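You operate a simulated robot arm through the tools that you are given. There is no shell and no other tool. Be economical: measure what you need, move in short steps, check, and stop when the job is done.

Carry out the task below with a simulated robot arm. There is one attempt and no reset: what you move stays moved.

TASK
Top up the rice bin to its full line from the carton.
Fine: stand the carton back, shut the green lid and push the shelf in. Set down upright: rice carton.

It is judged by the outcome, as a careful person would: the job done as asked, and still so three seconds after it is handed in. It fails if anything else is knocked over, pushed out of place, dropped, spilled or broken. Lids that push on must go on centred and level and be pressed home; caps that screw on are set level and turned clockwise until they are tight.

THE ROBOT
A 7-joint arm with a two-finger parallel gripper, fixed in place. Base frame: the origin is at the foot of the arm, x ahead of it, y to its left, z up; the work surface is at about z = 565. Lengths are in mm, angles in degrees, forces in N, time in s.
With the tool pointing down near the work surface it reaches from about 360 to 900 mm from the base axis. Its first joint turns from -115.0 to 115.0 degrees. Payload 3.91 kg.
Tool frame: the origin (TCP) lies between the finger pads and is the grasp point; the fingertips stand 30 mm ahead of it; z points along the fingers, y is the line along which they close. The gripper opens to 110 mm. The fingers are 20 mm wide and 10 mm thick; the gripper's body (48 by 112 mm) begins 55 mm behind the TCP.
Orientation is that of the tool frame in the base frame, as a unit quaternion [x, y, z, w]. With the fingers straight down and closing along the base's y, the tool's x points along the base's -x, its y along +y and its z along -z.

THE INTERFACE
- The arm moves only by the tool servo_tool. Its argument "motion" is a list that holds one entry, the list of rows, each a list of 7 numbers: the shift along the base's x, y, z in mm, then the turn, a rotation vector about the base's x, y, z in degrees, then the opening, from 0 (shut) to 1 (fully open). In form: [[[x, y, z, wx, wy, wz, gripper], ...]]. A call has 1 to 10 rows; each row is the pose to reach, as a shift and turn from the pose commanded when the call began. Each row takes 0.2 s and may step no farther than 50 mm and 8.6 degrees from the row before; otherwise, or with a gripper value out of range, the whole call is refused. Where a pose cannot be reached the arm comes as near as it can. A force on the tool above 40 N (or 10 N above the force at the start of the call, whichever is more), or a blocked arm, ends the call early, and 0.2 s more pass. The fingers move at their own pace (about 153 mm/s each) and stop on an object; they squeeze with about 25 N. The grip force told is the motor's: it shows also when the fingers shut on nothing. Time passes only in rows, and 0.2 s behind the last, so rows that repeat a pose let the fingers close. The reply holds the time, the measured pose of the TCP, the force on the tool along the base axes, the opening and the grip force, in the units named above and with some noise, with the torque about the TCP (base axes, N m) and any sound that the robot's microphone picked up.
- Cameras (640 x 400 px; columns grow to the right, rows downward): "scene" is fixed at [217.9, -499.4, 1346.8]; the picture's right is [0.84, -0.54, 0.00], its down [-0.27, -0.42, -0.87] and it looks along [0.47, 0.73, -0.49] (base axes); focal length 214 px, centre (320, 200). "wrist" rides on the gripper at [72, 17, -103] in the tool frame; the picture's right is [-0.23, 0.97, 0.00], its down [-0.76, -0.18, -0.62] and it looks along [-0.61, -0.14, 0.78] (tool axes); focal length 222 px, centre (320, 200). There is no depth. A picture from a camera that has moved, and an enlarged one, comes with that camera's place and axes in the base frame and with its lens.
- snapshot(camera): a new picture of that camera. It takes no simulated time.
- raise_lower(by): slides the trunk up (or, below 0, down) by that many mm; the arm rides with it, the base frame stays. It gives what a move gives, with no picture.
- enlarge(camera, box): a new picture of the part [left, top, right, bottom] of that camera's present view, enlarged. It takes no simulated time.
- close_job(): hands the job in; it is judged then, once.

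Go step by step. Nothing tells you positions but the pictures and the camera data: compare them with the known pose of the tool, close in by small moves and look again before you grip or let go. The budget is 120 turns and 76 pictures, counting those below and the enlarged ones. Unless the task says otherwise, let go and move clear before handing in, and close with one line.

The tools are called after "Call:" as a command line: name --argument value ..., lists and objects as JSON in quotes. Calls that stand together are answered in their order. servo_tool: Moves the arm, as the interface text tells. Its arguments: {"type":"object","properties":{"motion":{"type":"array","items":{"type":"array","items":{"type":"array","items":{"type":"number"}}}}},"required":["motion"]} The other tools are called the same way: raise_lower (by) slides the trunk up or down; snapshot (camera) takes a picture; enlarge (camera, box) takes an enlarged picture of a part of a camera's view; close_job () hands the job in.

At the start:

```text
clock: 0.0
position: [458.1, 144.0, 1359.6]
orientation: [0.0, 1.0, 0.001, 0.0]
force: [-0.3, 0.9, 1.0]
ft_torque: [0.02, -0.01, -0.03]
width: 109.9
finger_force: 0.2
trunk travel left (down, up): [-625.0, 365.0]
```

scene: 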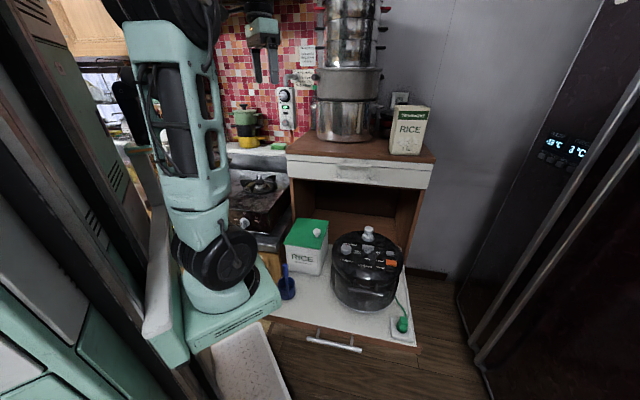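
wrist: 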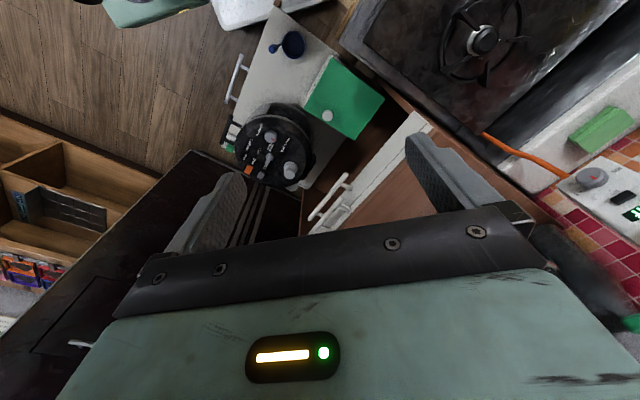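

I see a pulled-out shelf with a rice bin (green lid) and a cooker, and a RICE carton on the cabinet top. I'll look closer first.

Call:
enlarge --camera "scene" --box '[240, 200, 440, 360]'

Call:
enlarge --camera "scene" --box '[280, 80, 460, 200]'

Call:
enlarge --camera "wrist" --box '[200, 0, 440, 200]'

```text
2.50 times, centred on (340, 280) of scene
camera zoom: at [217.9, -499.4, 1346.8], right [0.84, -0.54, 0.0], down [-0.27, -0.42, -0.87], along [0.47, 0.73, -0.49], focal length 536 px, centre (270, 0)
```

zoom: 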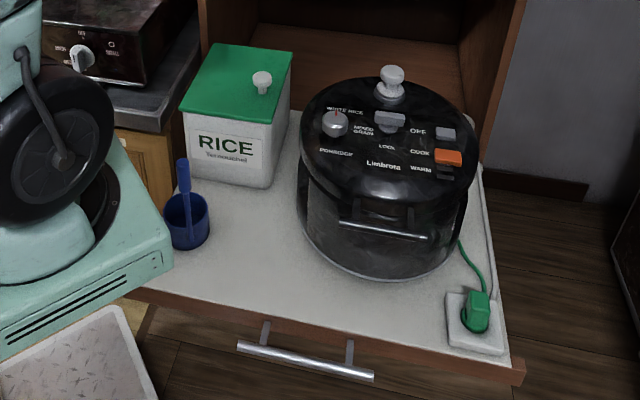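

```text
3.33 times, centred on (370, 140) of scene
camera zoom: at [217.9, -499.4, 1346.8], right [0.84, -0.54, 0.0], down [-0.27, -0.42, -0.87], along [0.47, 0.73, -0.49], focal length 715 px, centre (153, 400)
```

zoom: 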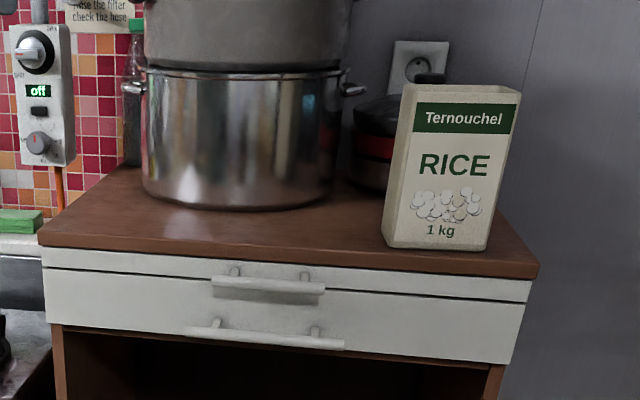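

```text
2.00 times, centred on (320, 100) of wrist
camera zoom: at [385.1, 161.6, 1463.4], right [0.23, 0.97, 0.0], down [0.76, -0.18, 0.62], along [0.61, -0.14, -0.78], focal length 444 px, centre (320, 400)
```

zoom: 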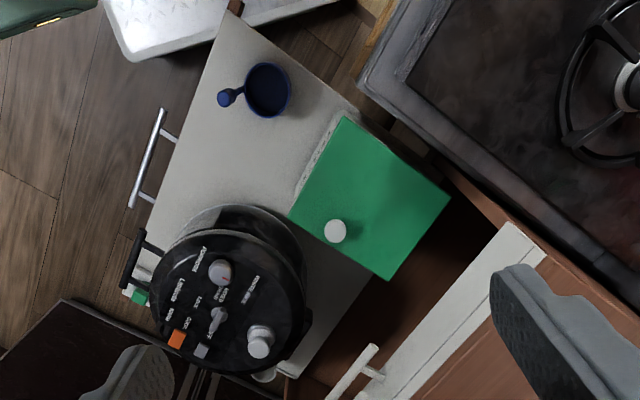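

The shelf runs at about 45° to the base, with the bin around (590,190). The carton is on the cabinet top, near (1000,50). I'll tilt the tool so the wrist camera can see the carton.

Call:
servo_tool --motion '[[[0, 0, 0, 0, -8, 0, 1], [0, 0, 0, 0, -16, 0, 1], [0, 0, 0, 0, -24, 0, 1], [0, 0, 0, 0, -32, 0, 1], [0, 0, 0, 0, -40, 0, 1]]]'

Call:
snapshot --camera "wrist"

```text
clock: 1.2
position: [457.5, 144.5, 1359.7]
orientation: [0.0, 0.939, 0.0, 0.343]
force: [0.1, 0.4, -0.7]
ft_torque: [0.01, 0.0, 0.01]
width: 109.9
finger_force: 0.0
trunk travel left (down, up): [-625.0, 365.0]
```

```text
70 pictures are left
camera wrist: at [335.9, 161.6, 1392.4], right [0.17, 0.97, 0.15], down [0.18, -0.18, 0.97], along [0.97, -0.14, -0.21], focal length 222 px, centre (320, 200)
```

wrist: 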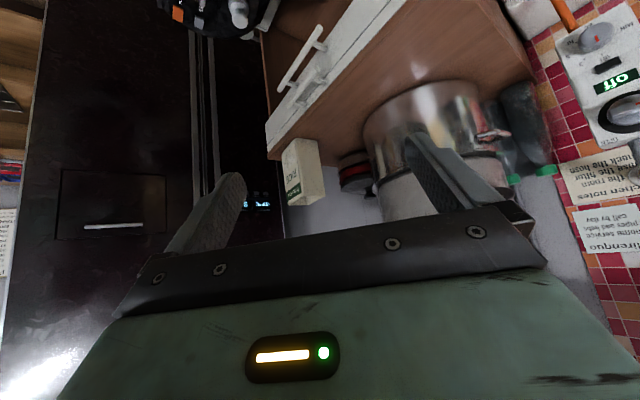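

The carton shows between the fingers, upside down in this view. I'll enlarge it.

Call:
enlarge --camera "wrist" --box '[250, 60, 410, 220]'

```text
2.50 times, centred on (330, 140) of wrist
camera zoom: at [335.9, 161.6, 1392.4], right [0.17, 0.97, 0.15], down [0.18, -0.18, 0.97], along [0.97, -0.14, -0.21], focal length 555 px, centre (295, 350)
```

zoom: 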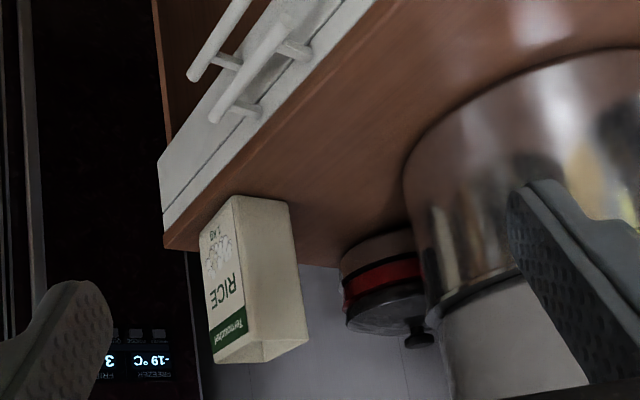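

The carton is about 70 × 105 × 180 mm, standing at roughly (952,34) on a top at z≈1088. Next I'll inspect the bin from above: tool back to straight down, trunk lowered and yaw aligned with the shelf.

Call:
servo_tool --motion '[[[0, 0, 0, 0, 8, 0, 1], [0, 0, 0, 0, 16, 0, 1], [0, 0, 0, 0, 24, 0, 1], [0, 0, 0, 0, 32, 0, 1], [0, 0, 0, 0, 40, 0, 1]]]'

Call:
raise_lower --by -250

Call:
servo_tool --motion '[[[0, -10, 0, 0, 0, -8, 1], [0, -20, 0, 0, 0, -16, 1], [0, -30, 0, 0, 0, -24, 1], [0, -40, 0, 0, 0, -32, 1], [0, -40, 0, 0, 0, -40, 1], [0, -40, 0, 0, 0, -45, 1]]]'

Call:
snapshot --camera "wrist"

Call:
snapshot --camera "scene"

```text
clock: 2.4
position: [456.5, 143.5, 1360.6]
orientation: [-0.001, 1.0, 0.0, -0.001]
force: [-0.4, -0.4, 0.9]
ft_torque: [0.01, -0.06, 0.04]
width: 110.2
finger_force: 0.1
trunk travel left (down, up): [-625.0, 365.0]
```

```text
clock: 5.0
position: [457.9, 144.8, 1109.2]
orientation: [0.0, 1.0, 0.0, 0.0]
force: [0.0, 0.3, -0.7]
ft_torque: [0.01, -0.01, 0.03]
width: 109.8
finger_force: 0.0
trunk travel left (down, up): [-375.0, 615.0]
```

```text
clock: 6.4
position: [457.9, 103.0, 1109.3]
orientation: [0.384, 0.923, 0.0, 0.0]
force: [0.8, -0.5, 0.4]
ft_torque: [0.02, -0.02, 0.0]
width: 109.8
finger_force: 0.1
trunk travel left (down, up): [-375.0, 615.0]
```

```text
68 pictures are left
camera wrist: at [418.0, 167.9, 1213.4], right [0.85, 0.53, 0.0], down [0.41, -0.66, 0.62], along [0.33, -0.53, -0.78], focal length 222 px, centre (320, 200)
```

wrist: 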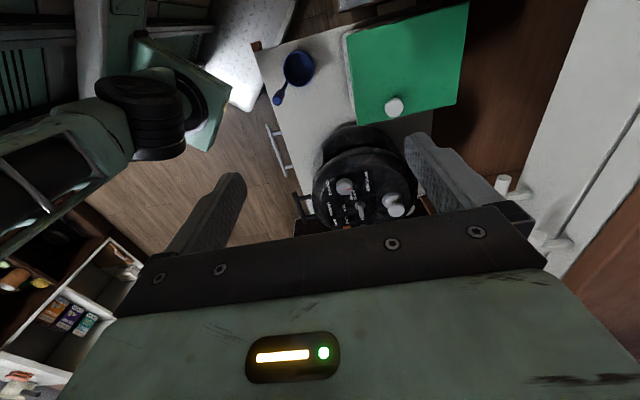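

```text
67 pictures are left
```

scene: 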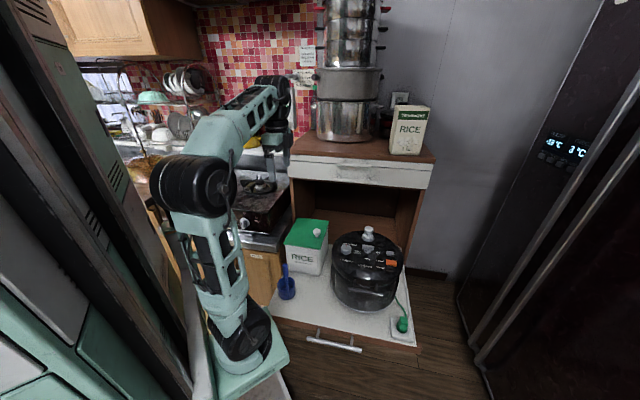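

Call:
enlarge --camera "wrist" --box '[250, 0, 490, 150]'

Call:
enlarge --camera "scene" --box '[265, 205, 355, 305]'

```text
2.67 times, centred on (370, 75) of wrist
camera zoom: at [418.0, 167.9, 1213.4], right [0.85, 0.53, 0.0], down [0.41, -0.66, 0.62], along [0.33, -0.53, -0.78], focal length 592 px, centre (187, 533)
```

zoom: 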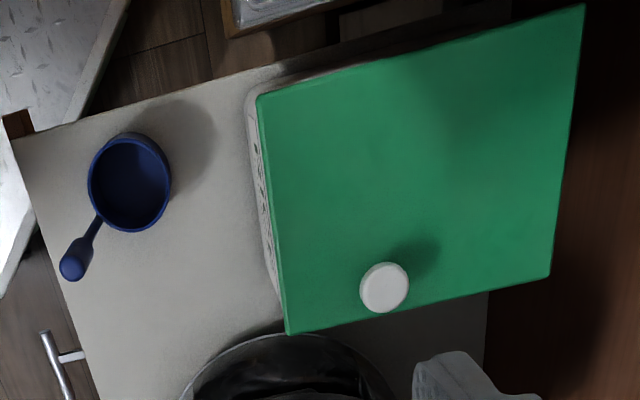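

```text
4.00 times, centred on (310, 255) of scene
camera zoom: at [217.9, -499.4, 1346.8], right [0.84, -0.54, 0.0], down [-0.27, -0.42, -0.87], along [0.47, 0.73, -0.49], focal length 858 px, centre (360, -20)
```

zoom: 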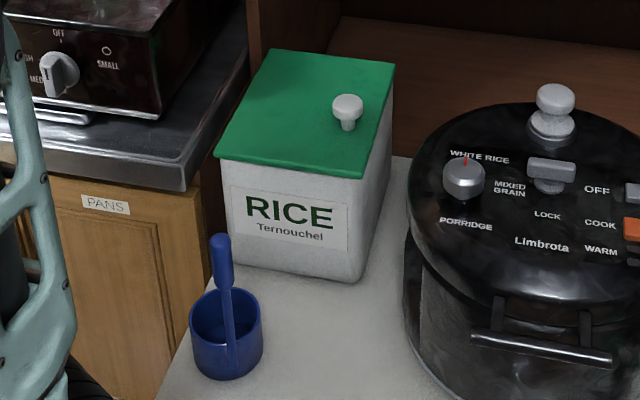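

The knob is at about (610,134,767), near the lid's cooker-side edge, so the lid is probably hinged on its left side. I'll come in over the knob, leaning the tool back slightly to clear the drawer fronts.

Call:
servo_tool --motion '[[[10, -8, -44, 2, -2, 0, 0.6], [26, -14, -88, 4, -4, 0, 0.6], [50, -16, -128, 6, -6, 0, 0.6], [80, -8, -165, 8, -8, 0, 0.6], [110, 4, -200, 10, -10, 0, 0.6], [137, 16, -235, 10.6, -10.6, 0, 0.6]]]'

Call:
snapshot --camera "wrist"

Call:
enlarge --camera "scene" --box '[240, 150, 400, 300]'

```text
clock: 7.8
position: [593.9, 121.4, 875.8]
orientation: [0.379, 0.916, 0.12, 0.051]
force: [-0.3, -0.1, 0.0]
ft_torque: [-0.03, -0.02, 0.03]
width: 66.0
finger_force: 0.1
trunk travel left (down, up): [-375.0, 615.0]
```

```text
64 pictures are left
camera wrist: at [535.8, 166.4, 979.2], right [0.83, 0.51, 0.25], down [0.3, -0.77, 0.56], along [0.48, -0.38, -0.79], focal length 222 px, centre (320, 200)
```

wrist: 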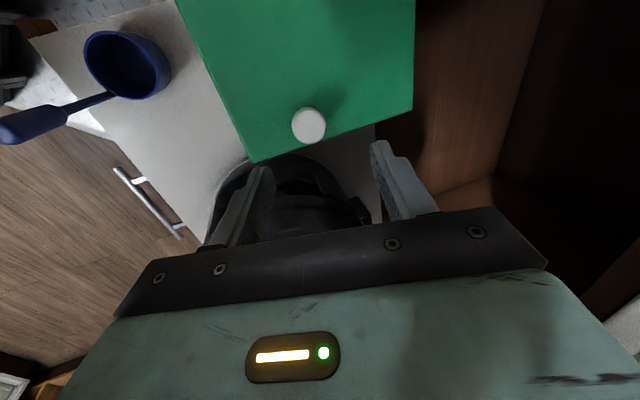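

```text
2.67 times, centred on (320, 225) of scene
camera zoom: at [217.9, -499.4, 1346.8], right [0.84, -0.54, 0.0], down [-0.27, -0.42, -0.87], along [0.47, 0.73, -0.49], focal length 572 px, centre (320, 133)
```

zoom: 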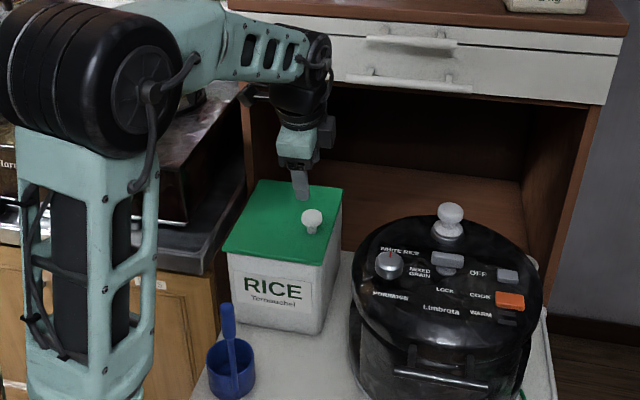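

The knob position checks out at (609.5,135). I'll descend most of the way and look again.

Call:
servo_tool --motion '[[[6, 5, -35, 0, 0, 0, 0.6], [11, 9, -65, 0, 0, 0, 0.6]]]'

Call:
enlarge --camera "wrist" --box '[180, 60, 460, 240]'

Call:
enlarge --camera "scene" --box '[280, 190, 360, 250]'

```text
clock: 8.4
position: [606.0, 131.3, 810.5]
orientation: [0.379, 0.916, 0.121, 0.05]
force: [-0.1, 0.0, 0.8]
ft_torque: [0.0, 0.04, -0.01]
width: 65.9
finger_force: 0.0
trunk travel left (down, up): [-375.0, 615.0]
```

```text
2.22 times, centred on (320, 150) of wrist
camera zoom: at [546.9, 175.0, 914.8], right [0.83, 0.5, 0.25], down [0.3, -0.77, 0.56], along [0.48, -0.38, -0.79], focal length 494 px, centre (320, 311)
```

zoom: 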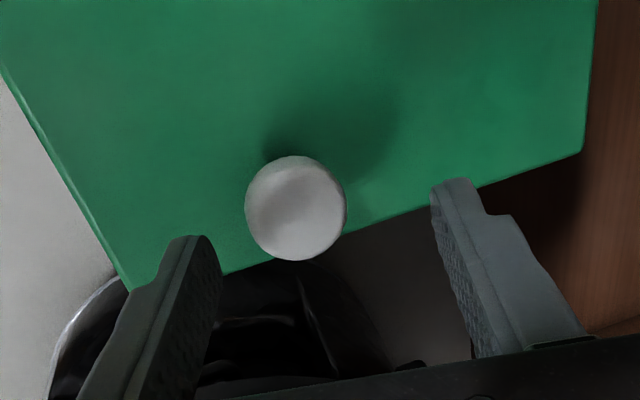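

```text
6.67 times, centred on (320, 220) of scene
camera zoom: at [217.9, -499.4, 1346.8], right [0.84, -0.54, 0.0], down [-0.27, -0.42, -0.87], along [0.47, 0.73, -0.49], focal length 1430 px, centre (320, 67)
```

zoom: 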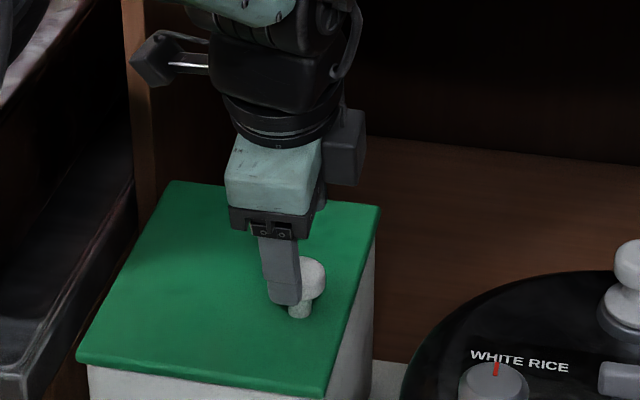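

Aligned. I'll go down and close on the knob.

Call:
servo_tool --motion '[[[0, 1, -27, 0, 0, 0, 0.6], [0, 1, -27, 0, 0, 0, 0.2], [0, 1, -27, 0, 0, 0, 0.1], [0, 1, -27, 0, 0, 0, 0.1]]]'

Call:
enlarge --camera "wrist" --box '[180, 60, 460, 240]'

```text
clock: 9.4
position: [603.8, 130.6, 783.9]
orientation: [0.379, 0.916, 0.12, 0.049]
force: [-3.8, -4.0, 0.0]
ft_torque: [-0.53, -0.01, -0.11]
width: 34.7
finger_force: 24.5
trunk travel left (down, up): [-375.0, 615.0]
```

```text
2.22 times, centred on (320, 150) of wrist
camera zoom: at [546.0, 174.9, 887.2], right [0.83, 0.51, 0.25], down [0.3, -0.77, 0.56], along [0.47, -0.38, -0.79], focal length 494 px, centre (320, 311)
```

zoom: 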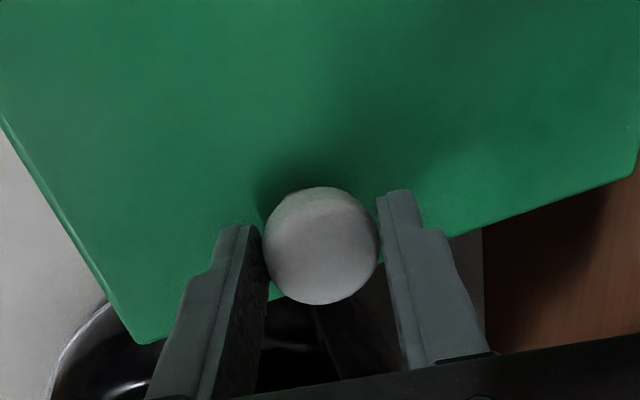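

The knob is gripped at 34.7 mm. I'll lift a little along the supposed hinge arc to see how the lid behaves.

Call:
servo_tool --motion '[[[-0.7, 0.7, 7, 0, 0, 0, 0.1], [-1.5, 1.5, 14, 0, 0, 0, 0.1], [-3, 3, 21, 0, 0, 0, 0.1], [-5, 5, 28, 0, 0, 0, 0.1]]]'

Call:
enlarge --camera "scene" --box '[265, 190, 355, 280]'

```text
clock: 10.4
position: [600.8, 134.4, 810.6]
orientation: [0.379, 0.916, 0.12, 0.048]
force: [-9.2, -1.5, -0.7]
ft_torque: [-0.69, -0.16, 0.09]
width: 34.9
finger_force: 25.1
trunk travel left (down, up): [-375.0, 615.0]
```

```text
4.44 times, centred on (310, 235) of scene
camera zoom: at [217.9, -499.4, 1346.8], right [0.84, -0.54, 0.0], down [-0.27, -0.42, -0.87], along [0.47, 0.73, -0.49], focal length 953 px, centre (364, 44)
```

zoom: 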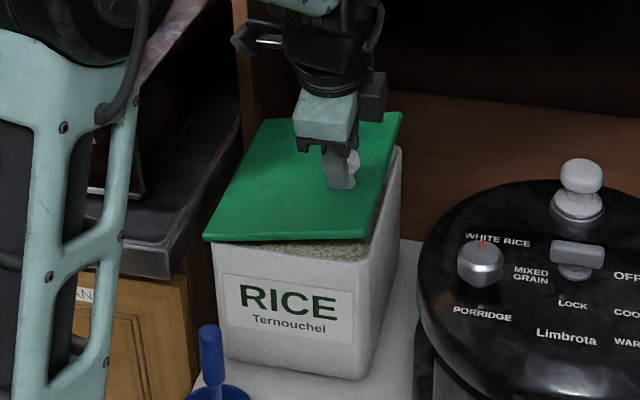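

The lid is hinged on the left, as I thought. I'll keep lifting along the arc.

Call:
servo_tool --motion '[[[-3.5, 3.5, 11, 0, 0, 0, 0.1], [-7, 7, 22, 0, 0, 0, 0.1], [-11.5, 11.5, 32, 0, 0, 0, 0.1], [-16.6, 16.6, 41, 0, 0, 0, 0.1], [-22, 22, 50, 0, 0, 0, 0.1], [-28.3, 28.3, 57.5, 0, 0, 0, 0.1], [-35, 35, 65, 0, 0, 0, 0.1], [-41.7, 41.7, 71, 0, 0, 0, 0.1]]]'

Call:
enlarge --camera "scene" --box '[250, 170, 370, 280]'

```text
clock: 12.2
position: [559.1, 176.7, 882.7]
orientation: [0.379, 0.916, 0.122, 0.05]
force: [-3.8, -13.5, 4.4]
ft_torque: [-0.73, -0.33, -0.11]
width: 30.8
finger_force: 24.7
trunk travel left (down, up): [-375.0, 615.0]
```

```text
3.64 times, centred on (310, 225) of scene
camera zoom: at [217.9, -499.4, 1346.8], right [0.84, -0.54, 0.0], down [-0.27, -0.42, -0.87], along [0.47, 0.73, -0.49], focal length 780 px, centre (356, 109)
```

zoom: 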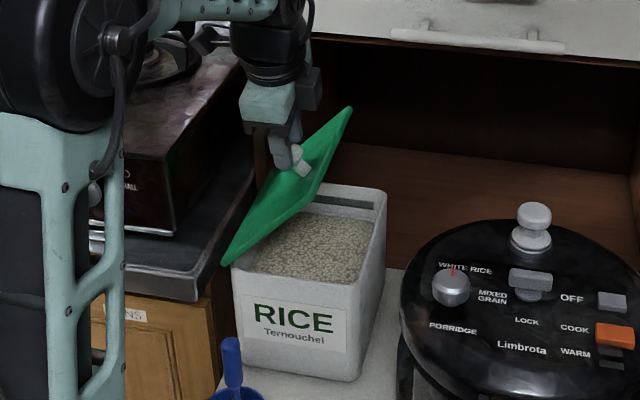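

Call:
servo_tool --motion '[[[-7.4, 7.4, 5.4, 0, 0, 0, 0.1], [-15, 15, 10, 0, 0, 0, 0.1], [-23, 23, 13.4, 0, 0, 0, 0.1], [-31, 31, 16, 0, 0, 0, 0.1], [-39, 39, 17.4, 0, 0, 0, 0.1], [-47, 47, 18, 0, 0, 0, 0.1], [-55.6, 55.6, 17.4, 0, 0, 0, 0.1], [-63.7, 63.7, 16, 0, 0, 0, 0.1]]]'

Call:
enlarge --camera "scene" --box '[250, 170, 370, 280]'

```text
clock: 14.0
position: [494.7, 240.9, 898.6]
orientation: [0.378, 0.916, 0.122, 0.049]
force: [1.8, -1.3, 23.7]
ft_torque: [-0.34, -0.79, -0.17]
width: 29.1
finger_force: 25.2
trunk travel left (down, up): [-375.0, 615.0]
```

```text
3.64 times, centred on (310, 225) of scene
camera zoom: at [217.9, -499.4, 1346.8], right [0.84, -0.54, 0.0], down [-0.27, -0.42, -0.87], along [0.47, 0.73, -0.49], focal length 780 px, centre (356, 109)
```

zoom: 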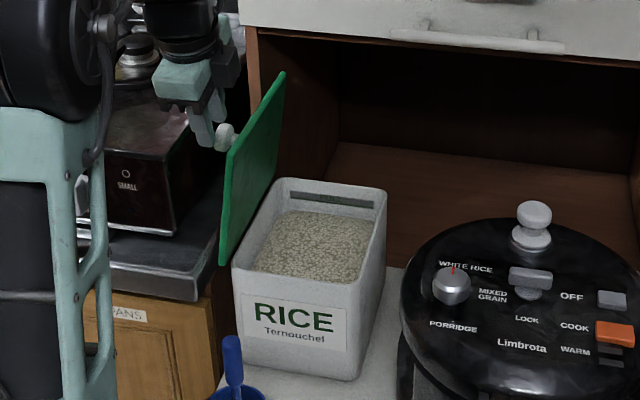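

Call:
servo_tool --motion '[[[-2, 2, 4, 0, 0, 0, 0.1], [-6, 6, 5, 0, 0, 0, 0.1], [-10, 10, 4, 0, 0, 0, 0.1], [-14, 14, 2, 0, 0, 0, 0.1]]]'

Call:
enlarge --camera "scene" --box '[250, 170, 370, 280]'

```text
clock: 15.0
position: [479.3, 254.5, 901.6]
orientation: [0.378, 0.916, 0.122, 0.05]
force: [-9.0, -3.6, 17.1]
ft_torque: [-0.29, -0.01, 0.05]
width: 19.0
finger_force: 7.4
trunk travel left (down, up): [-375.0, 615.0]
```

```text
3.64 times, centred on (310, 225) of scene
camera zoom: at [217.9, -499.4, 1346.8], right [0.84, -0.54, 0.0], down [-0.27, -0.42, -0.87], along [0.47, 0.73, -0.49], focal length 780 px, centre (356, 109)
```

zoom: 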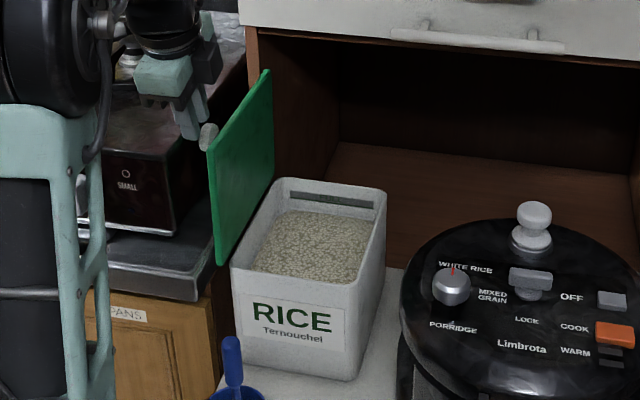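

The fingers slid off the knob with the lid past vertical. I'll open, back off upward and see whether it stays.

Call:
servo_tool --motion '[[[0, 0, 0, 0, 0, 0, 0.5], [0, 0, 0, 0, 0, 0, 0.6], [-6, -2, 25, 0, 0, 0, 0.6], [-12, -8, 55, 0, 0, 0, 0.6], [-20, -16, 95, 0, 0, 0, 0.6], [-28, -24, 135, 0, 0, 0, 0.6]]]'

Call:
enlarge --camera "scene" --box '[270, 190, 350, 250]'

Call:
snapshot --camera "wrist"

```text
clock: 16.4
position: [453.5, 229.3, 1035.4]
orientation: [0.38, 0.916, 0.12, 0.051]
force: [0.0, -0.6, 0.1]
ft_torque: [0.0, 0.04, -0.03]
width: 65.9
finger_force: 0.1
trunk travel left (down, up): [-375.0, 615.0]
```

```text
6.67 times, centred on (310, 220) of scene
camera zoom: at [217.9, -499.4, 1346.8], right [0.84, -0.54, 0.0], down [-0.27, -0.42, -0.87], along [0.47, 0.73, -0.49], focal length 1430 px, centre (387, 67)
```

zoom: 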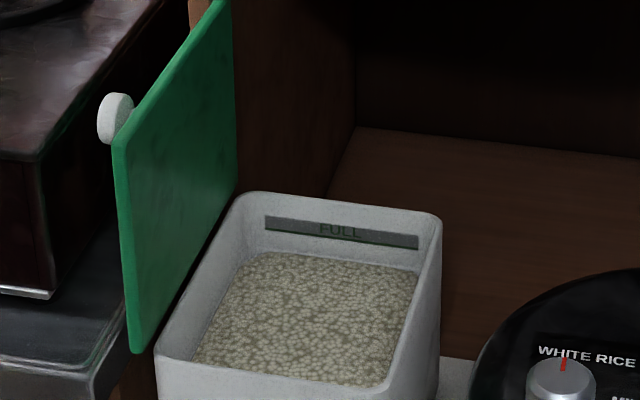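

```text
54 pictures are left
camera wrist: at [394.8, 274.4, 1138.9], right [0.83, 0.51, 0.25], down [0.3, -0.77, 0.56], along [0.48, -0.38, -0.79], focal length 222 px, centre (320, 200)
```

wrist: 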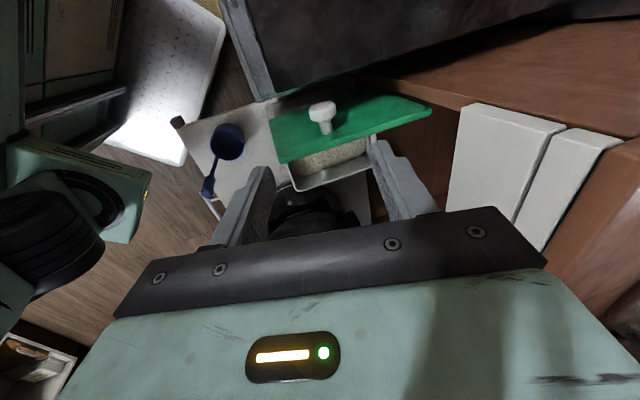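

The lid stays open past vertical and the FULL band on the back wall is visible. The rice sits below it. Now for the carton: raise the trunk and square up the tool.

Call:
raise_lower --by 300

Call:
servo_tool --motion '[[[40, -10, 0, -5.3, 5.3, 0, 0.6], [80, -20, 0, -10.6, 10.6, 0, 0.8], [120, -20, 0, -10.6, 10.6, 0, 1], [150, -20, 0, -10.6, 10.6, 0, 1]]]'

Call:
servo_tool --motion '[[[0, 0, 0, -6, -6, 0, 1], [0, 0, 0, -12, -12, 0, 1], [0, 0, 0, -18, -18, 0, 1], [0, 0, 0, -24, -24, 0, 1], [0, 0, 0, -30, -30, 0, 1], [0, 0, 0, -36, -36, 0, 1], [0, 0, 0, -42, -42, 0, 1], [0, 0, 0, -48, -48, 0, 1], [0, 0, 0, -54, -54, 0, 1], [0, 0, 0, -60, -60, 0, 1]]]'

Call:
snapshot --camera "wrist"

Call:
snapshot --camera "scene"

```text
clock: 19.4
position: [453.3, 230.3, 1333.7]
orientation: [0.379, 0.916, 0.121, 0.051]
force: [-0.2, -0.1, -0.5]
ft_torque: [-0.01, -0.02, 0.01]
width: 66.2
finger_force: 0.0
trunk travel left (down, up): [-675.0, 315.0]
```

```text
clock: 20.4
position: [603.3, 210.2, 1334.4]
orientation: [0.382, 0.924, 0.0, 0.0]
force: [-1.3, -0.4, -0.3]
ft_torque: [-0.01, -0.04, -0.01]
width: 110.0
finger_force: 0.1
trunk travel left (down, up): [-675.0, 315.0]
```

```text
clock: 22.6
position: [603.1, 209.3, 1334.4]
orientation: [0.282, 0.681, -0.258, 0.624]
force: [-1.0, -0.2, 0.3]
ft_torque: [0.02, -0.04, 0.0]
width: 110.1
finger_force: 0.0
trunk travel left (down, up): [-675.0, 315.0]
```

```text
53 pictures are left
camera wrist: at [538.0, 300.0, 1271.7], right [0.7, 0.68, 0.23], down [-0.52, 0.27, 0.81], along [0.49, -0.69, 0.54], focal length 222 px, centre (320, 200)
```

wrist: 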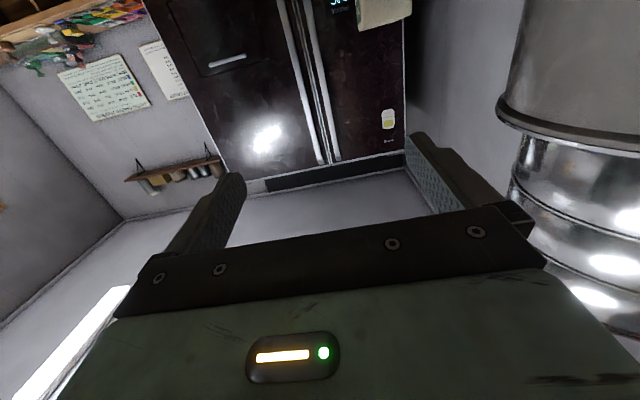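

```text
52 pictures are left
```

scene: 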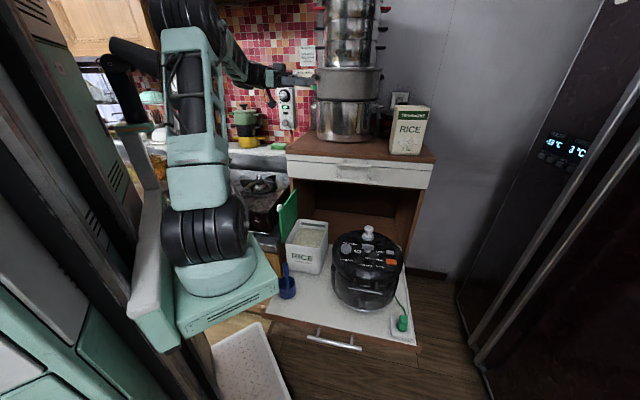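

The horizontal pose is reachable. I'll approach a standoff on the pot side of the carton, fingers along the cabinet front.

Call:
servo_tool --motion '[[[40, -9, -20, 0, 0, 0, 1], [80, -18, -40, 0, 0, 0, 1], [120, -27, -60, 0, 0, 0, 1], [160, -36, -80, 0, 0, 0, 1], [200, -44, -105, 0, 0, 0, 1], [230, -56, -130, 0, 0, 0, 1]]]'

Call:
snapshot --camera "wrist"

Call:
enlarge --camera "scene" --box '[270, 60, 450, 190]'

```text
clock: 24.0
position: [832.7, 154.6, 1205.1]
orientation: [0.281, 0.682, -0.257, 0.624]
force: [0.1, -0.5, 0.2]
ft_torque: [0.02, -0.01, 0.02]
width: 109.9
finger_force: 0.0
trunk travel left (down, up): [-675.0, 315.0]
```

```text
51 pictures are left
camera wrist: at [767.9, 244.7, 1142.1], right [0.7, 0.68, 0.23], down [-0.52, 0.27, 0.81], along [0.49, -0.69, 0.54], focal length 222 px, centre (320, 200)
```

wrist: 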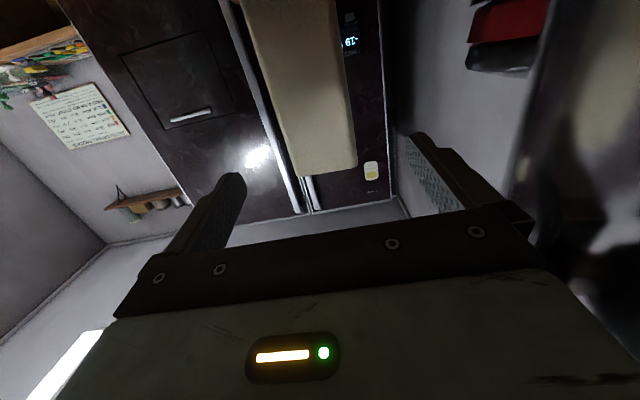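

```text
3.08 times, centred on (360, 125) of scene
camera zoom: at [217.9, -499.4, 1346.8], right [0.84, -0.54, 0.0], down [-0.27, -0.42, -0.87], along [0.47, 0.73, -0.49], focal length 660 px, centre (197, 431)
```

zoom: 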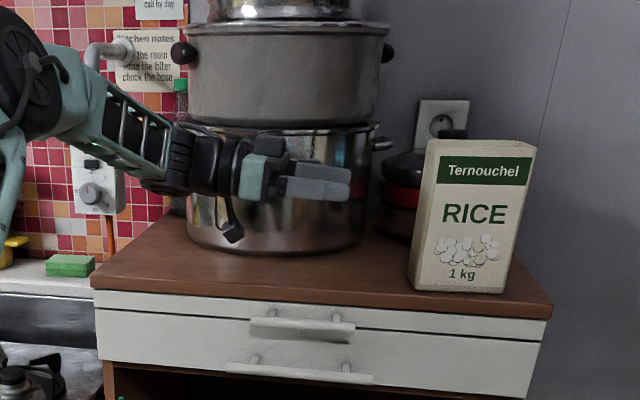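

The line to the carton is good; I'll add about 4° of yaw to match its face and advance.

Call:
servo_tool --motion '[[[0, 0, -8, 0, 0, 4, 1], [30, -26.5, -15, 0, 0, 4, 1], [60, -53, -15, 0, 0, 4, 1], [82, -73, -15, 0, 0, 4, 1]]]'

Call:
snapshot --camera "wrist"

Call:
enlarge --camera "scene" --box '[330, 80, 450, 180]'

```text
clock: 25.0
position: [916.4, 82.8, 1188.5]
orientation: [0.258, 0.691, -0.237, 0.632]
force: [-0.2, 0.3, -0.1]
ft_torque: [-0.02, 0.04, -0.02]
width: 109.8
finger_force: 0.0
trunk travel left (down, up): [-675.0, 315.0]
```

```text
49 pictures are left
camera wrist: at [844.0, 167.6, 1126.2], right [0.65, 0.72, 0.23], down [-0.53, 0.23, 0.81], along [0.54, -0.65, 0.53], focal length 222 px, centre (320, 200)
```

wrist: 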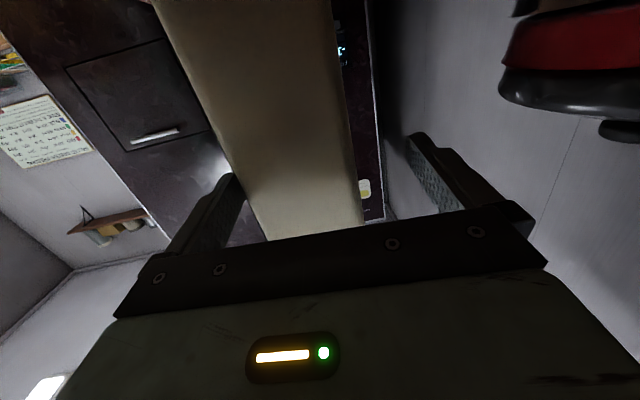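

```text
4.00 times, centred on (390, 130) of scene
camera zoom: at [217.9, -499.4, 1346.8], right [0.84, -0.54, 0.0], down [-0.27, -0.42, -0.87], along [0.47, 0.73, -0.49], focal length 858 px, centre (40, 480)
```

zoom: 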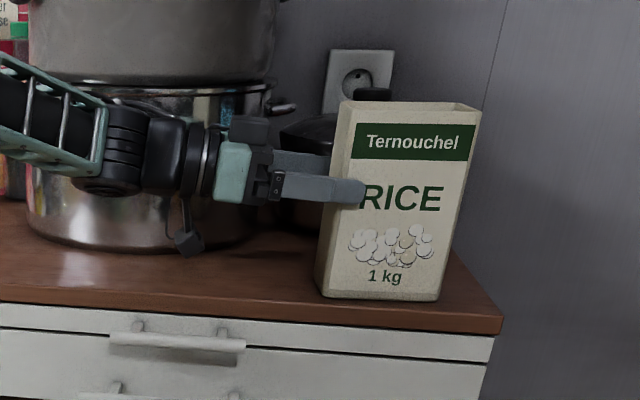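

The fingers straddle the carton, but it sits about 11 mm toward the front finger. I'll shift, advance to the grasp depth and look before closing.

Call:
servo_tool --motion '[[[-7, -8, 0, 0, 0, 0, 1], [10, -23, 0, 0, 0, 0, 1], [28, -39, 0, 0, 0, 0, 1]]]'

Call:
snapshot --camera "wrist"

Call:
enlarge --camera "scene" --box '[360, 90, 450, 170]'

```text
clock: 25.8
position: [943.7, 43.2, 1189.4]
orientation: [0.257, 0.692, -0.236, 0.632]
force: [-0.7, 0.3, 0.4]
ft_torque: [0.0, 0.0, 0.03]
width: 110.3
finger_force: 0.0
trunk travel left (down, up): [-675.0, 315.0]
```

```text
47 pictures are left
camera wrist: at [871.7, 127.9, 1126.1], right [0.65, 0.72, 0.23], down [-0.53, 0.23, 0.81], along [0.54, -0.65, 0.53], focal length 222 px, centre (320, 200)
```

wrist: 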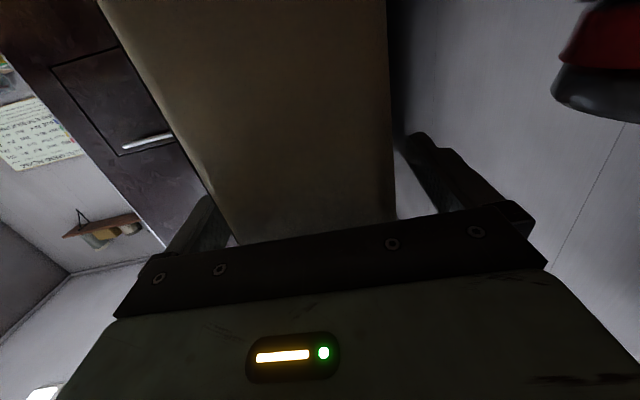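

```text
5.00 times, centred on (405, 130) of scene
camera zoom: at [217.9, -499.4, 1346.8], right [0.84, -0.54, 0.0], down [-0.27, -0.42, -0.87], along [0.47, 0.73, -0.49], focal length 1072 px, centre (-105, 550)
```

zoom: 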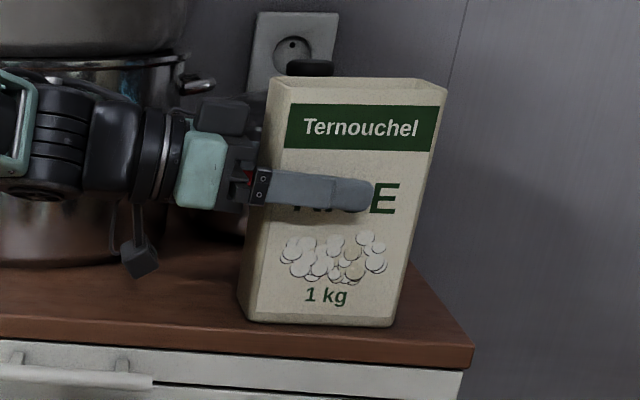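

Well straddled. Closing.

Call:
servo_tool --motion '[[[0, 0, 0, 0, 0, 0, 0.7], [0, 0, 0, 0, 0, 0, 0.4], [0, 0, 0, 0, 0, 0, 0.3], [0, 0, 0, 0, 0, 0, 0.3]]]'

Call:
enlarge --camera "scene" --box '[360, 90, 450, 170]'

```text
clock: 26.8
position: [943.5, 42.0, 1189.9]
orientation: [0.258, 0.691, -0.237, 0.633]
force: [0.0, -2.3, 0.5]
ft_torque: [-0.22, -0.45, -0.25]
width: 75.3
finger_force: 25.4
trunk travel left (down, up): [-675.0, 315.0]
```

```text
5.00 times, centred on (405, 130) of scene
camera zoom: at [217.9, -499.4, 1346.8], right [0.84, -0.54, 0.0], down [-0.27, -0.42, -0.87], along [0.47, 0.73, -0.49], focal length 1072 px, centre (-105, 550)
```

zoom: 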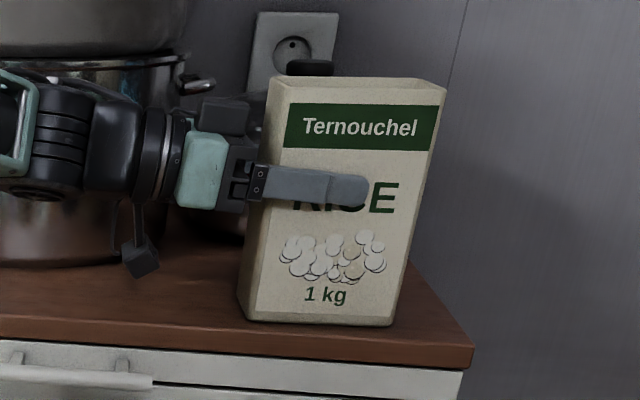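

Held at 75 mm wide. Lifting straight up 40 mm to check the weight and the hold.

Call:
servo_tool --motion '[[[0, 0, 10, 0, 0, 0, 0.3], [0, 0, 25, 0, 0, 0, 0.3], [0, 0, 40, 0, 0, 0, 0.3], [0, 0, 40, 0, 0, 0, 0.3]]]'

Call:
enlarge --camera "scene" --box '[360, 70, 450, 170]'

```text
clock: 27.8
position: [944.6, 42.8, 1229.7]
orientation: [0.258, 0.692, -0.236, 0.631]
force: [0.0, 0.2, -6.9]
ft_torque: [0.05, 0.07, 0.0]
width: 74.6
finger_force: 25.2
trunk travel left (down, up): [-675.0, 315.0]
```

```text
4.00 times, centred on (405, 120) of scene
camera zoom: at [217.9, -499.4, 1346.8], right [0.84, -0.54, 0.0], down [-0.27, -0.42, -0.87], along [0.47, 0.73, -0.49], focal length 858 px, centre (-20, 520)
```

zoom: 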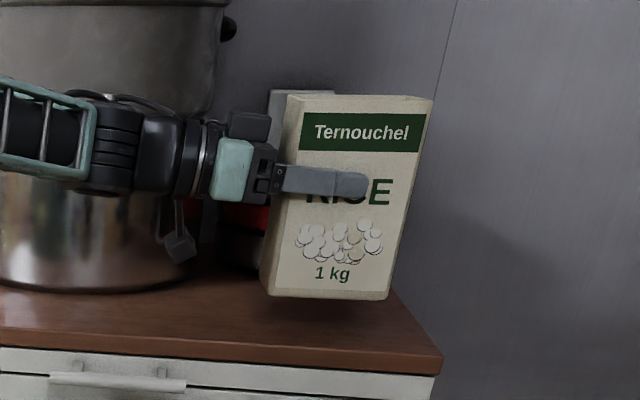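

It weighs about 7 N and hangs level. I'll carry it out over the shelf while yawing the hand so it points along the shelf's push direction.

Call:
servo_tool --motion '[[[-28, -2, 0, 0, 0, 5, 0.3], [-58, -4, 0, 0, 0, 13, 0.3], [-90, -4, 0, 0, 0, 21, 0.3], [-122, -4, 0, 0, 0, 29, 0.3], [-154, -4, 0, 0, 0, 37, 0.3], [-186, -4, 0, 0, 0, 45, 0.3], [-218, -4, 0, 0, 0, 53, 0.3], [-250, -4, 0, 0, 0, 61, 0.3], [-280, -4, 0, 0, 0, 69, 0.3], [-305, -4, 0, 0, 0, 77, 0.3]]]'

Call:
snapshot --camera "scene"

```text
clock: 30.0
position: [640.3, 32.9, 1229.1]
orientation: [-0.225, 0.702, 0.208, 0.643]
force: [0.5, 1.5, -7.5]
ft_torque: [-0.09, 0.08, -0.02]
width: 74.7
finger_force: 24.9
trunk travel left (down, up): [-675.0, 315.0]
```

```text
43 pictures are left
```

scene: 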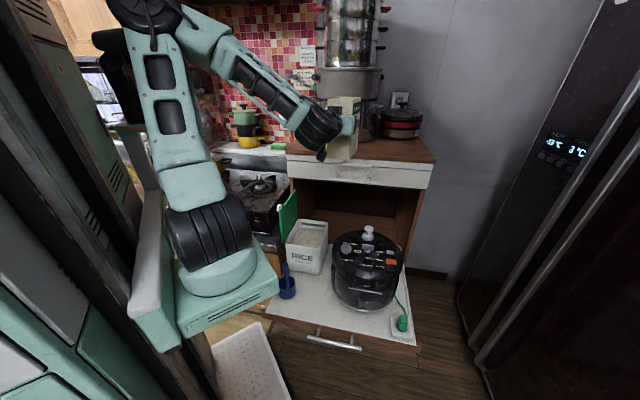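

Now finish the yaw, shift in front of the drawers, and lower with the trunk.

Call:
servo_tool --motion '[[[-17, 14, 0, 0, 0, 4, 0.3], [-34, 28, 0, 0, 0, 9, 0.3], [-50, 41, 0, 0, 0, 9, 0.3]]]'

Call:
raise_lower --by -280

Call:
snapshot --camera "scene"

Call:
snapshot --camera "wrist"

```text
clock: 30.8
position: [597.6, 73.8, 1236.6]
orientation: [-0.269, 0.682, 0.274, 0.623]
force: [0.1, -0.1, -7.0]
ft_torque: [-0.11, 0.08, 0.02]
width: 75.1
finger_force: 25.4
out of reach, approached as far as the arm can: row 3
trunk travel left (down, up): [-675.0, 315.0]
```

```text
clock: 33.6
position: [596.7, 74.6, 955.0]
orientation: [-0.27, 0.682, 0.272, 0.623]
force: [0.8, -1.2, -7.8]
ft_torque: [-0.12, 0.08, -0.04]
width: 75.0
finger_force: 25.2
trunk travel left (down, up): [-395.0, 595.0]
```

```text
42 pictures are left
```

scene: 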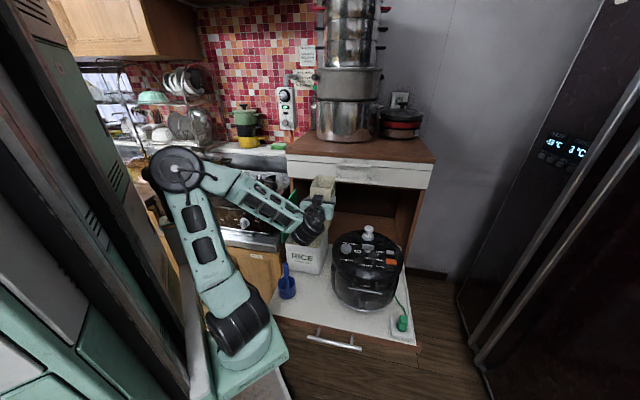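

```text
41 pictures are left
camera wrist: at [506.5, 12.8, 892.2], right [-0.67, 0.69, 0.26], down [-0.25, -0.54, 0.8], along [0.7, 0.47, 0.54], focal length 222 px, centre (320, 200)
```

wrist: 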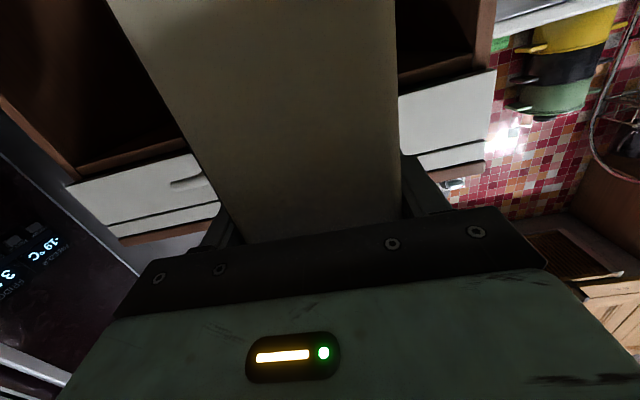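

Call:
servo_tool --motion '[[[0, 0, -25, 0, 0, 0, 0.3], [0, 0, -50, 0, 0, 0, 0.3], [7, 14, -50, 0, 0, 0, 0.3], [14, 28, -50, 0, 0, 0, 0.3], [14, 28, -50, -6, -6, 0, 0.3], [14, 28, -50, -12, -12, 0, 0.3], [14, 28, -50, -18, -18, 0, 0.3]]]'

Call:
snapshot --camera "wrist"

Call:
enlarge --camera "scene" --box '[240, 150, 400, 300]'

```text
clock: 35.1
position: [622.0, 82.5, 937.7]
orientation: [-0.318, 0.625, 0.185, 0.688]
force: [-0.6, 0.3, -7.6]
ft_torque: [-0.09, 0.16, -0.01]
width: 74.9
finger_force: 24.8
out of reach, approached as far as the arm can: row 1, 2, 3, 4, 5, 6, 7
trunk travel left (down, up): [-395.0, 595.0]
stopped in row 7: the arm was blocked; the commanded pose is now the measured one
```

```text
40 pictures are left
camera wrist: at [545.2, 15.7, 860.2], right [-0.67, 0.74, 0.02], down [-0.46, -0.44, 0.77], along [0.58, 0.51, 0.64], focal length 222 px, centre (320, 200)
```

wrist: 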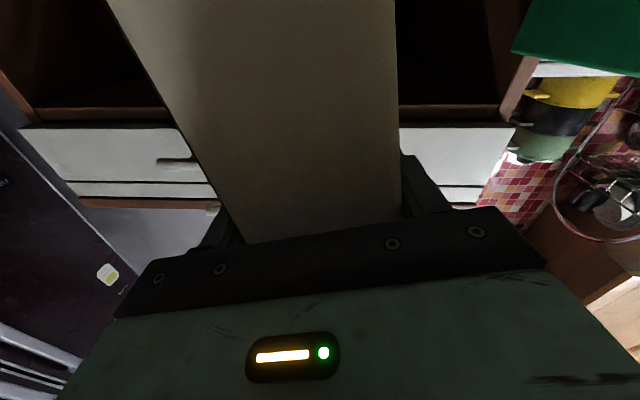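

```text
2.67 times, centred on (320, 225) of scene
camera zoom: at [217.9, -499.4, 1346.8], right [0.84, -0.54, 0.0], down [-0.27, -0.42, -0.87], along [0.47, 0.73, -0.49], focal length 572 px, centre (320, 133)
```

zoom: 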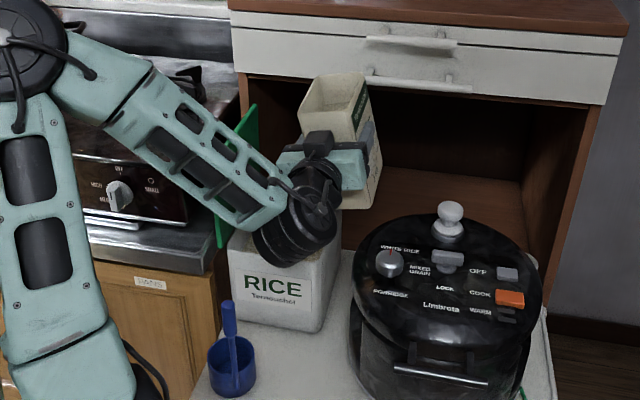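

With the hand along +u at this height the arm hits a reach limit. Being lower at the shoulder should help, so I'll back off, raise the arm, then drop the trunk.

Call:
servo_tool --motion '[[[-10, -10, 15, 2, 4, 1, 0.3], [-20, -20, 35, 4, 8, 1.8, 0.3], [-28, -28, 65, 6.4, 13.3, 2.7, 0.3], [-30, -30, 100, 6.4, 13.3, 2.7, 0.3], [-30, -30, 140, 6.4, 13.3, 2.7, 0.3]]]'

Call:
enlarge --camera "scene" --box '[200, 80, 440, 300]'

```text
clock: 36.3
position: [597.0, 34.8, 1080.0]
orientation: [-0.242, 0.678, 0.307, 0.623]
force: [-0.5, 0.6, -6.9]
ft_torque: [-0.14, 0.12, 0.01]
width: 74.9
finger_force: 25.5
trunk travel left (down, up): [-395.0, 595.0]
```

```text
1.82 times, centred on (320, 190) of scene
camera zoom: at [217.9, -499.4, 1346.8], right [0.84, -0.54, 0.0], down [-0.27, -0.42, -0.87], along [0.47, 0.73, -0.49], focal length 390 px, centre (320, 218)
```

zoom: 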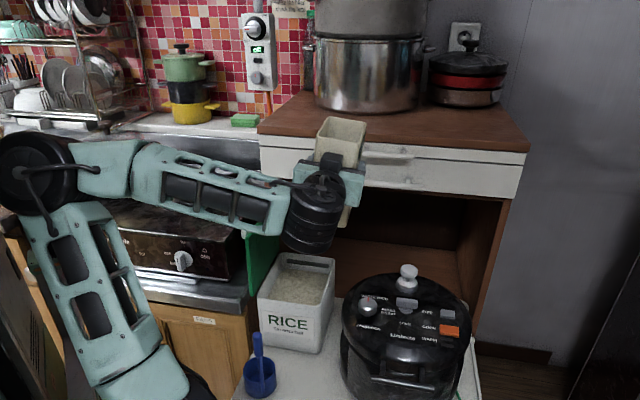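

Call:
raise_lower --by -170

Call:
servo_tool --motion '[[[-7, 14, 0, 0, 0, 0, 0.3], [-14, 28, 0, 0, 0, 0, 0.3], [-7, 50, 0, 0, 0, 0, 0.3], [6, 70, 0, 0, 0, 0, 0.3]]]'

Call:
enlarge --camera "scene" --box '[200, 120, 440, 320]'

```text
clock: 38.2
position: [597.1, 37.5, 909.8]
orientation: [-0.245, 0.677, 0.306, 0.623]
force: [-0.5, 0.5, -6.6]
ft_torque: [-0.14, 0.09, -0.01]
width: 74.9
finger_force: 25.6
trunk travel left (down, up): [-225.0, 765.0]
```

```text
clock: 38.8
position: [594.0, 40.4, 912.3]
orientation: [-0.216, 0.675, 0.336, 0.621]
force: [-0.5, -0.1, -7.4]
ft_torque: [-0.12, 0.07, 0.02]
width: 74.8
finger_force: 24.9
trunk travel left (down, up): [-225.0, 765.0]
stopped in row 2: the arm was blocked; the commanded pose is now the measured one
```

```text
2.00 times, centred on (320, 220) of scene
camera zoom: at [217.9, -499.4, 1346.8], right [0.84, -0.54, 0.0], down [-0.27, -0.42, -0.87], along [0.47, 0.73, -0.49], focal length 429 px, centre (320, 160)
```

zoom: 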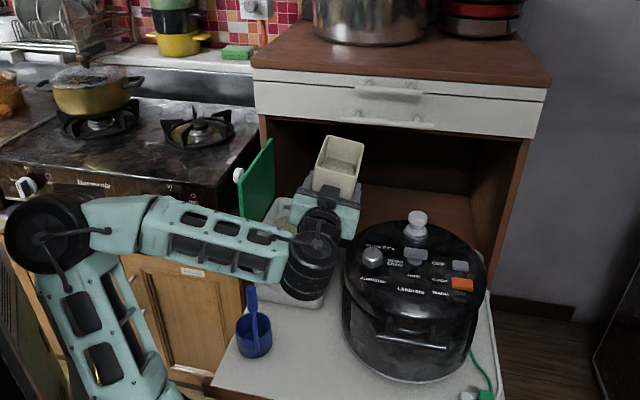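

The wrist can't bend that far with the hand along +u. A better pour pose is the hand pointing roughly along +x, pitched down 30°, then rolled so the mouth tips toward +y over the bin. I'll raise a little and yaw back.

Call:
servo_tool --motion '[[[0, 0, 15, 0, 0, 0, 0.3], [0, 0, 35, 0, 0, -8, 0.3], [0, 0, 40, 0, 0, -16, 0.3], [0, 0, 40, 0, 0, -24, 0.3], [0, 0, 40, 0, 0, -32, 0.3], [0, 0, 40, 0, 0, -40, 0.3], [0, 0, 40, 0, 0, -48, 0.3], [0, 0, 40, 0, 0, -56, 0.3]]]'

Call:
servo_tool --motion '[[[0, 0, 0, 1.3, 7.4, 0, 0.3], [0, 0, 0, 2.6, 14.8, 0, 0.3], [0, 0, 0, 3.9, 22.2, 0, 0.3], [0, 0, 0, 5.2, 29.6, 0, 0.3]]]'

Call:
enlarge --camera "scene" --box '[200, 120, 440, 320]'

```text
clock: 39.9
position: [613.6, -21.8, 954.2]
orientation: [0.006, 0.704, 0.259, 0.661]
force: [0.1, -0.1, -7.5]
ft_torque: [-0.12, 0.14, -0.01]
width: 74.6
finger_force: 25.2
trunk travel left (down, up): [-225.0, 765.0]
stopped in row 5: the arm was blocked; the commanded pose is now the measured one
```

```text
clock: 40.9
position: [608.1, -2.6, 955.2]
orientation: [0.08, 0.841, 0.291, 0.449]
force: [3.6, 40.1, -13.3]
ft_torque: [0.06, -0.11, -0.67]
width: 74.8
finger_force: 24.8
trunk travel left (down, up): [-225.0, 765.0]
```

```text
2.00 times, centred on (320, 220) of scene
camera zoom: at [217.9, -499.4, 1346.8], right [0.84, -0.54, 0.0], down [-0.27, -0.42, -0.87], along [0.47, 0.73, -0.49], focal length 429 px, centre (320, 160)
```

zoom: 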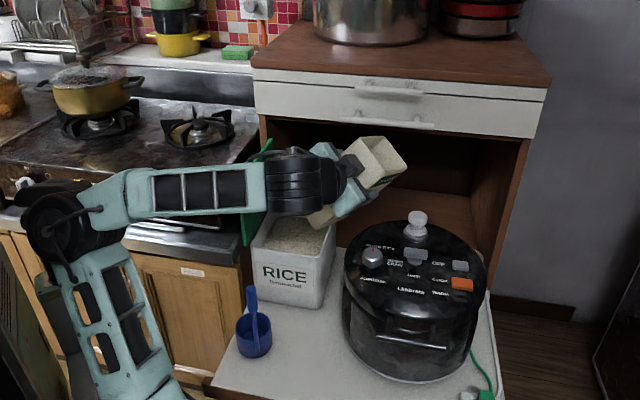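

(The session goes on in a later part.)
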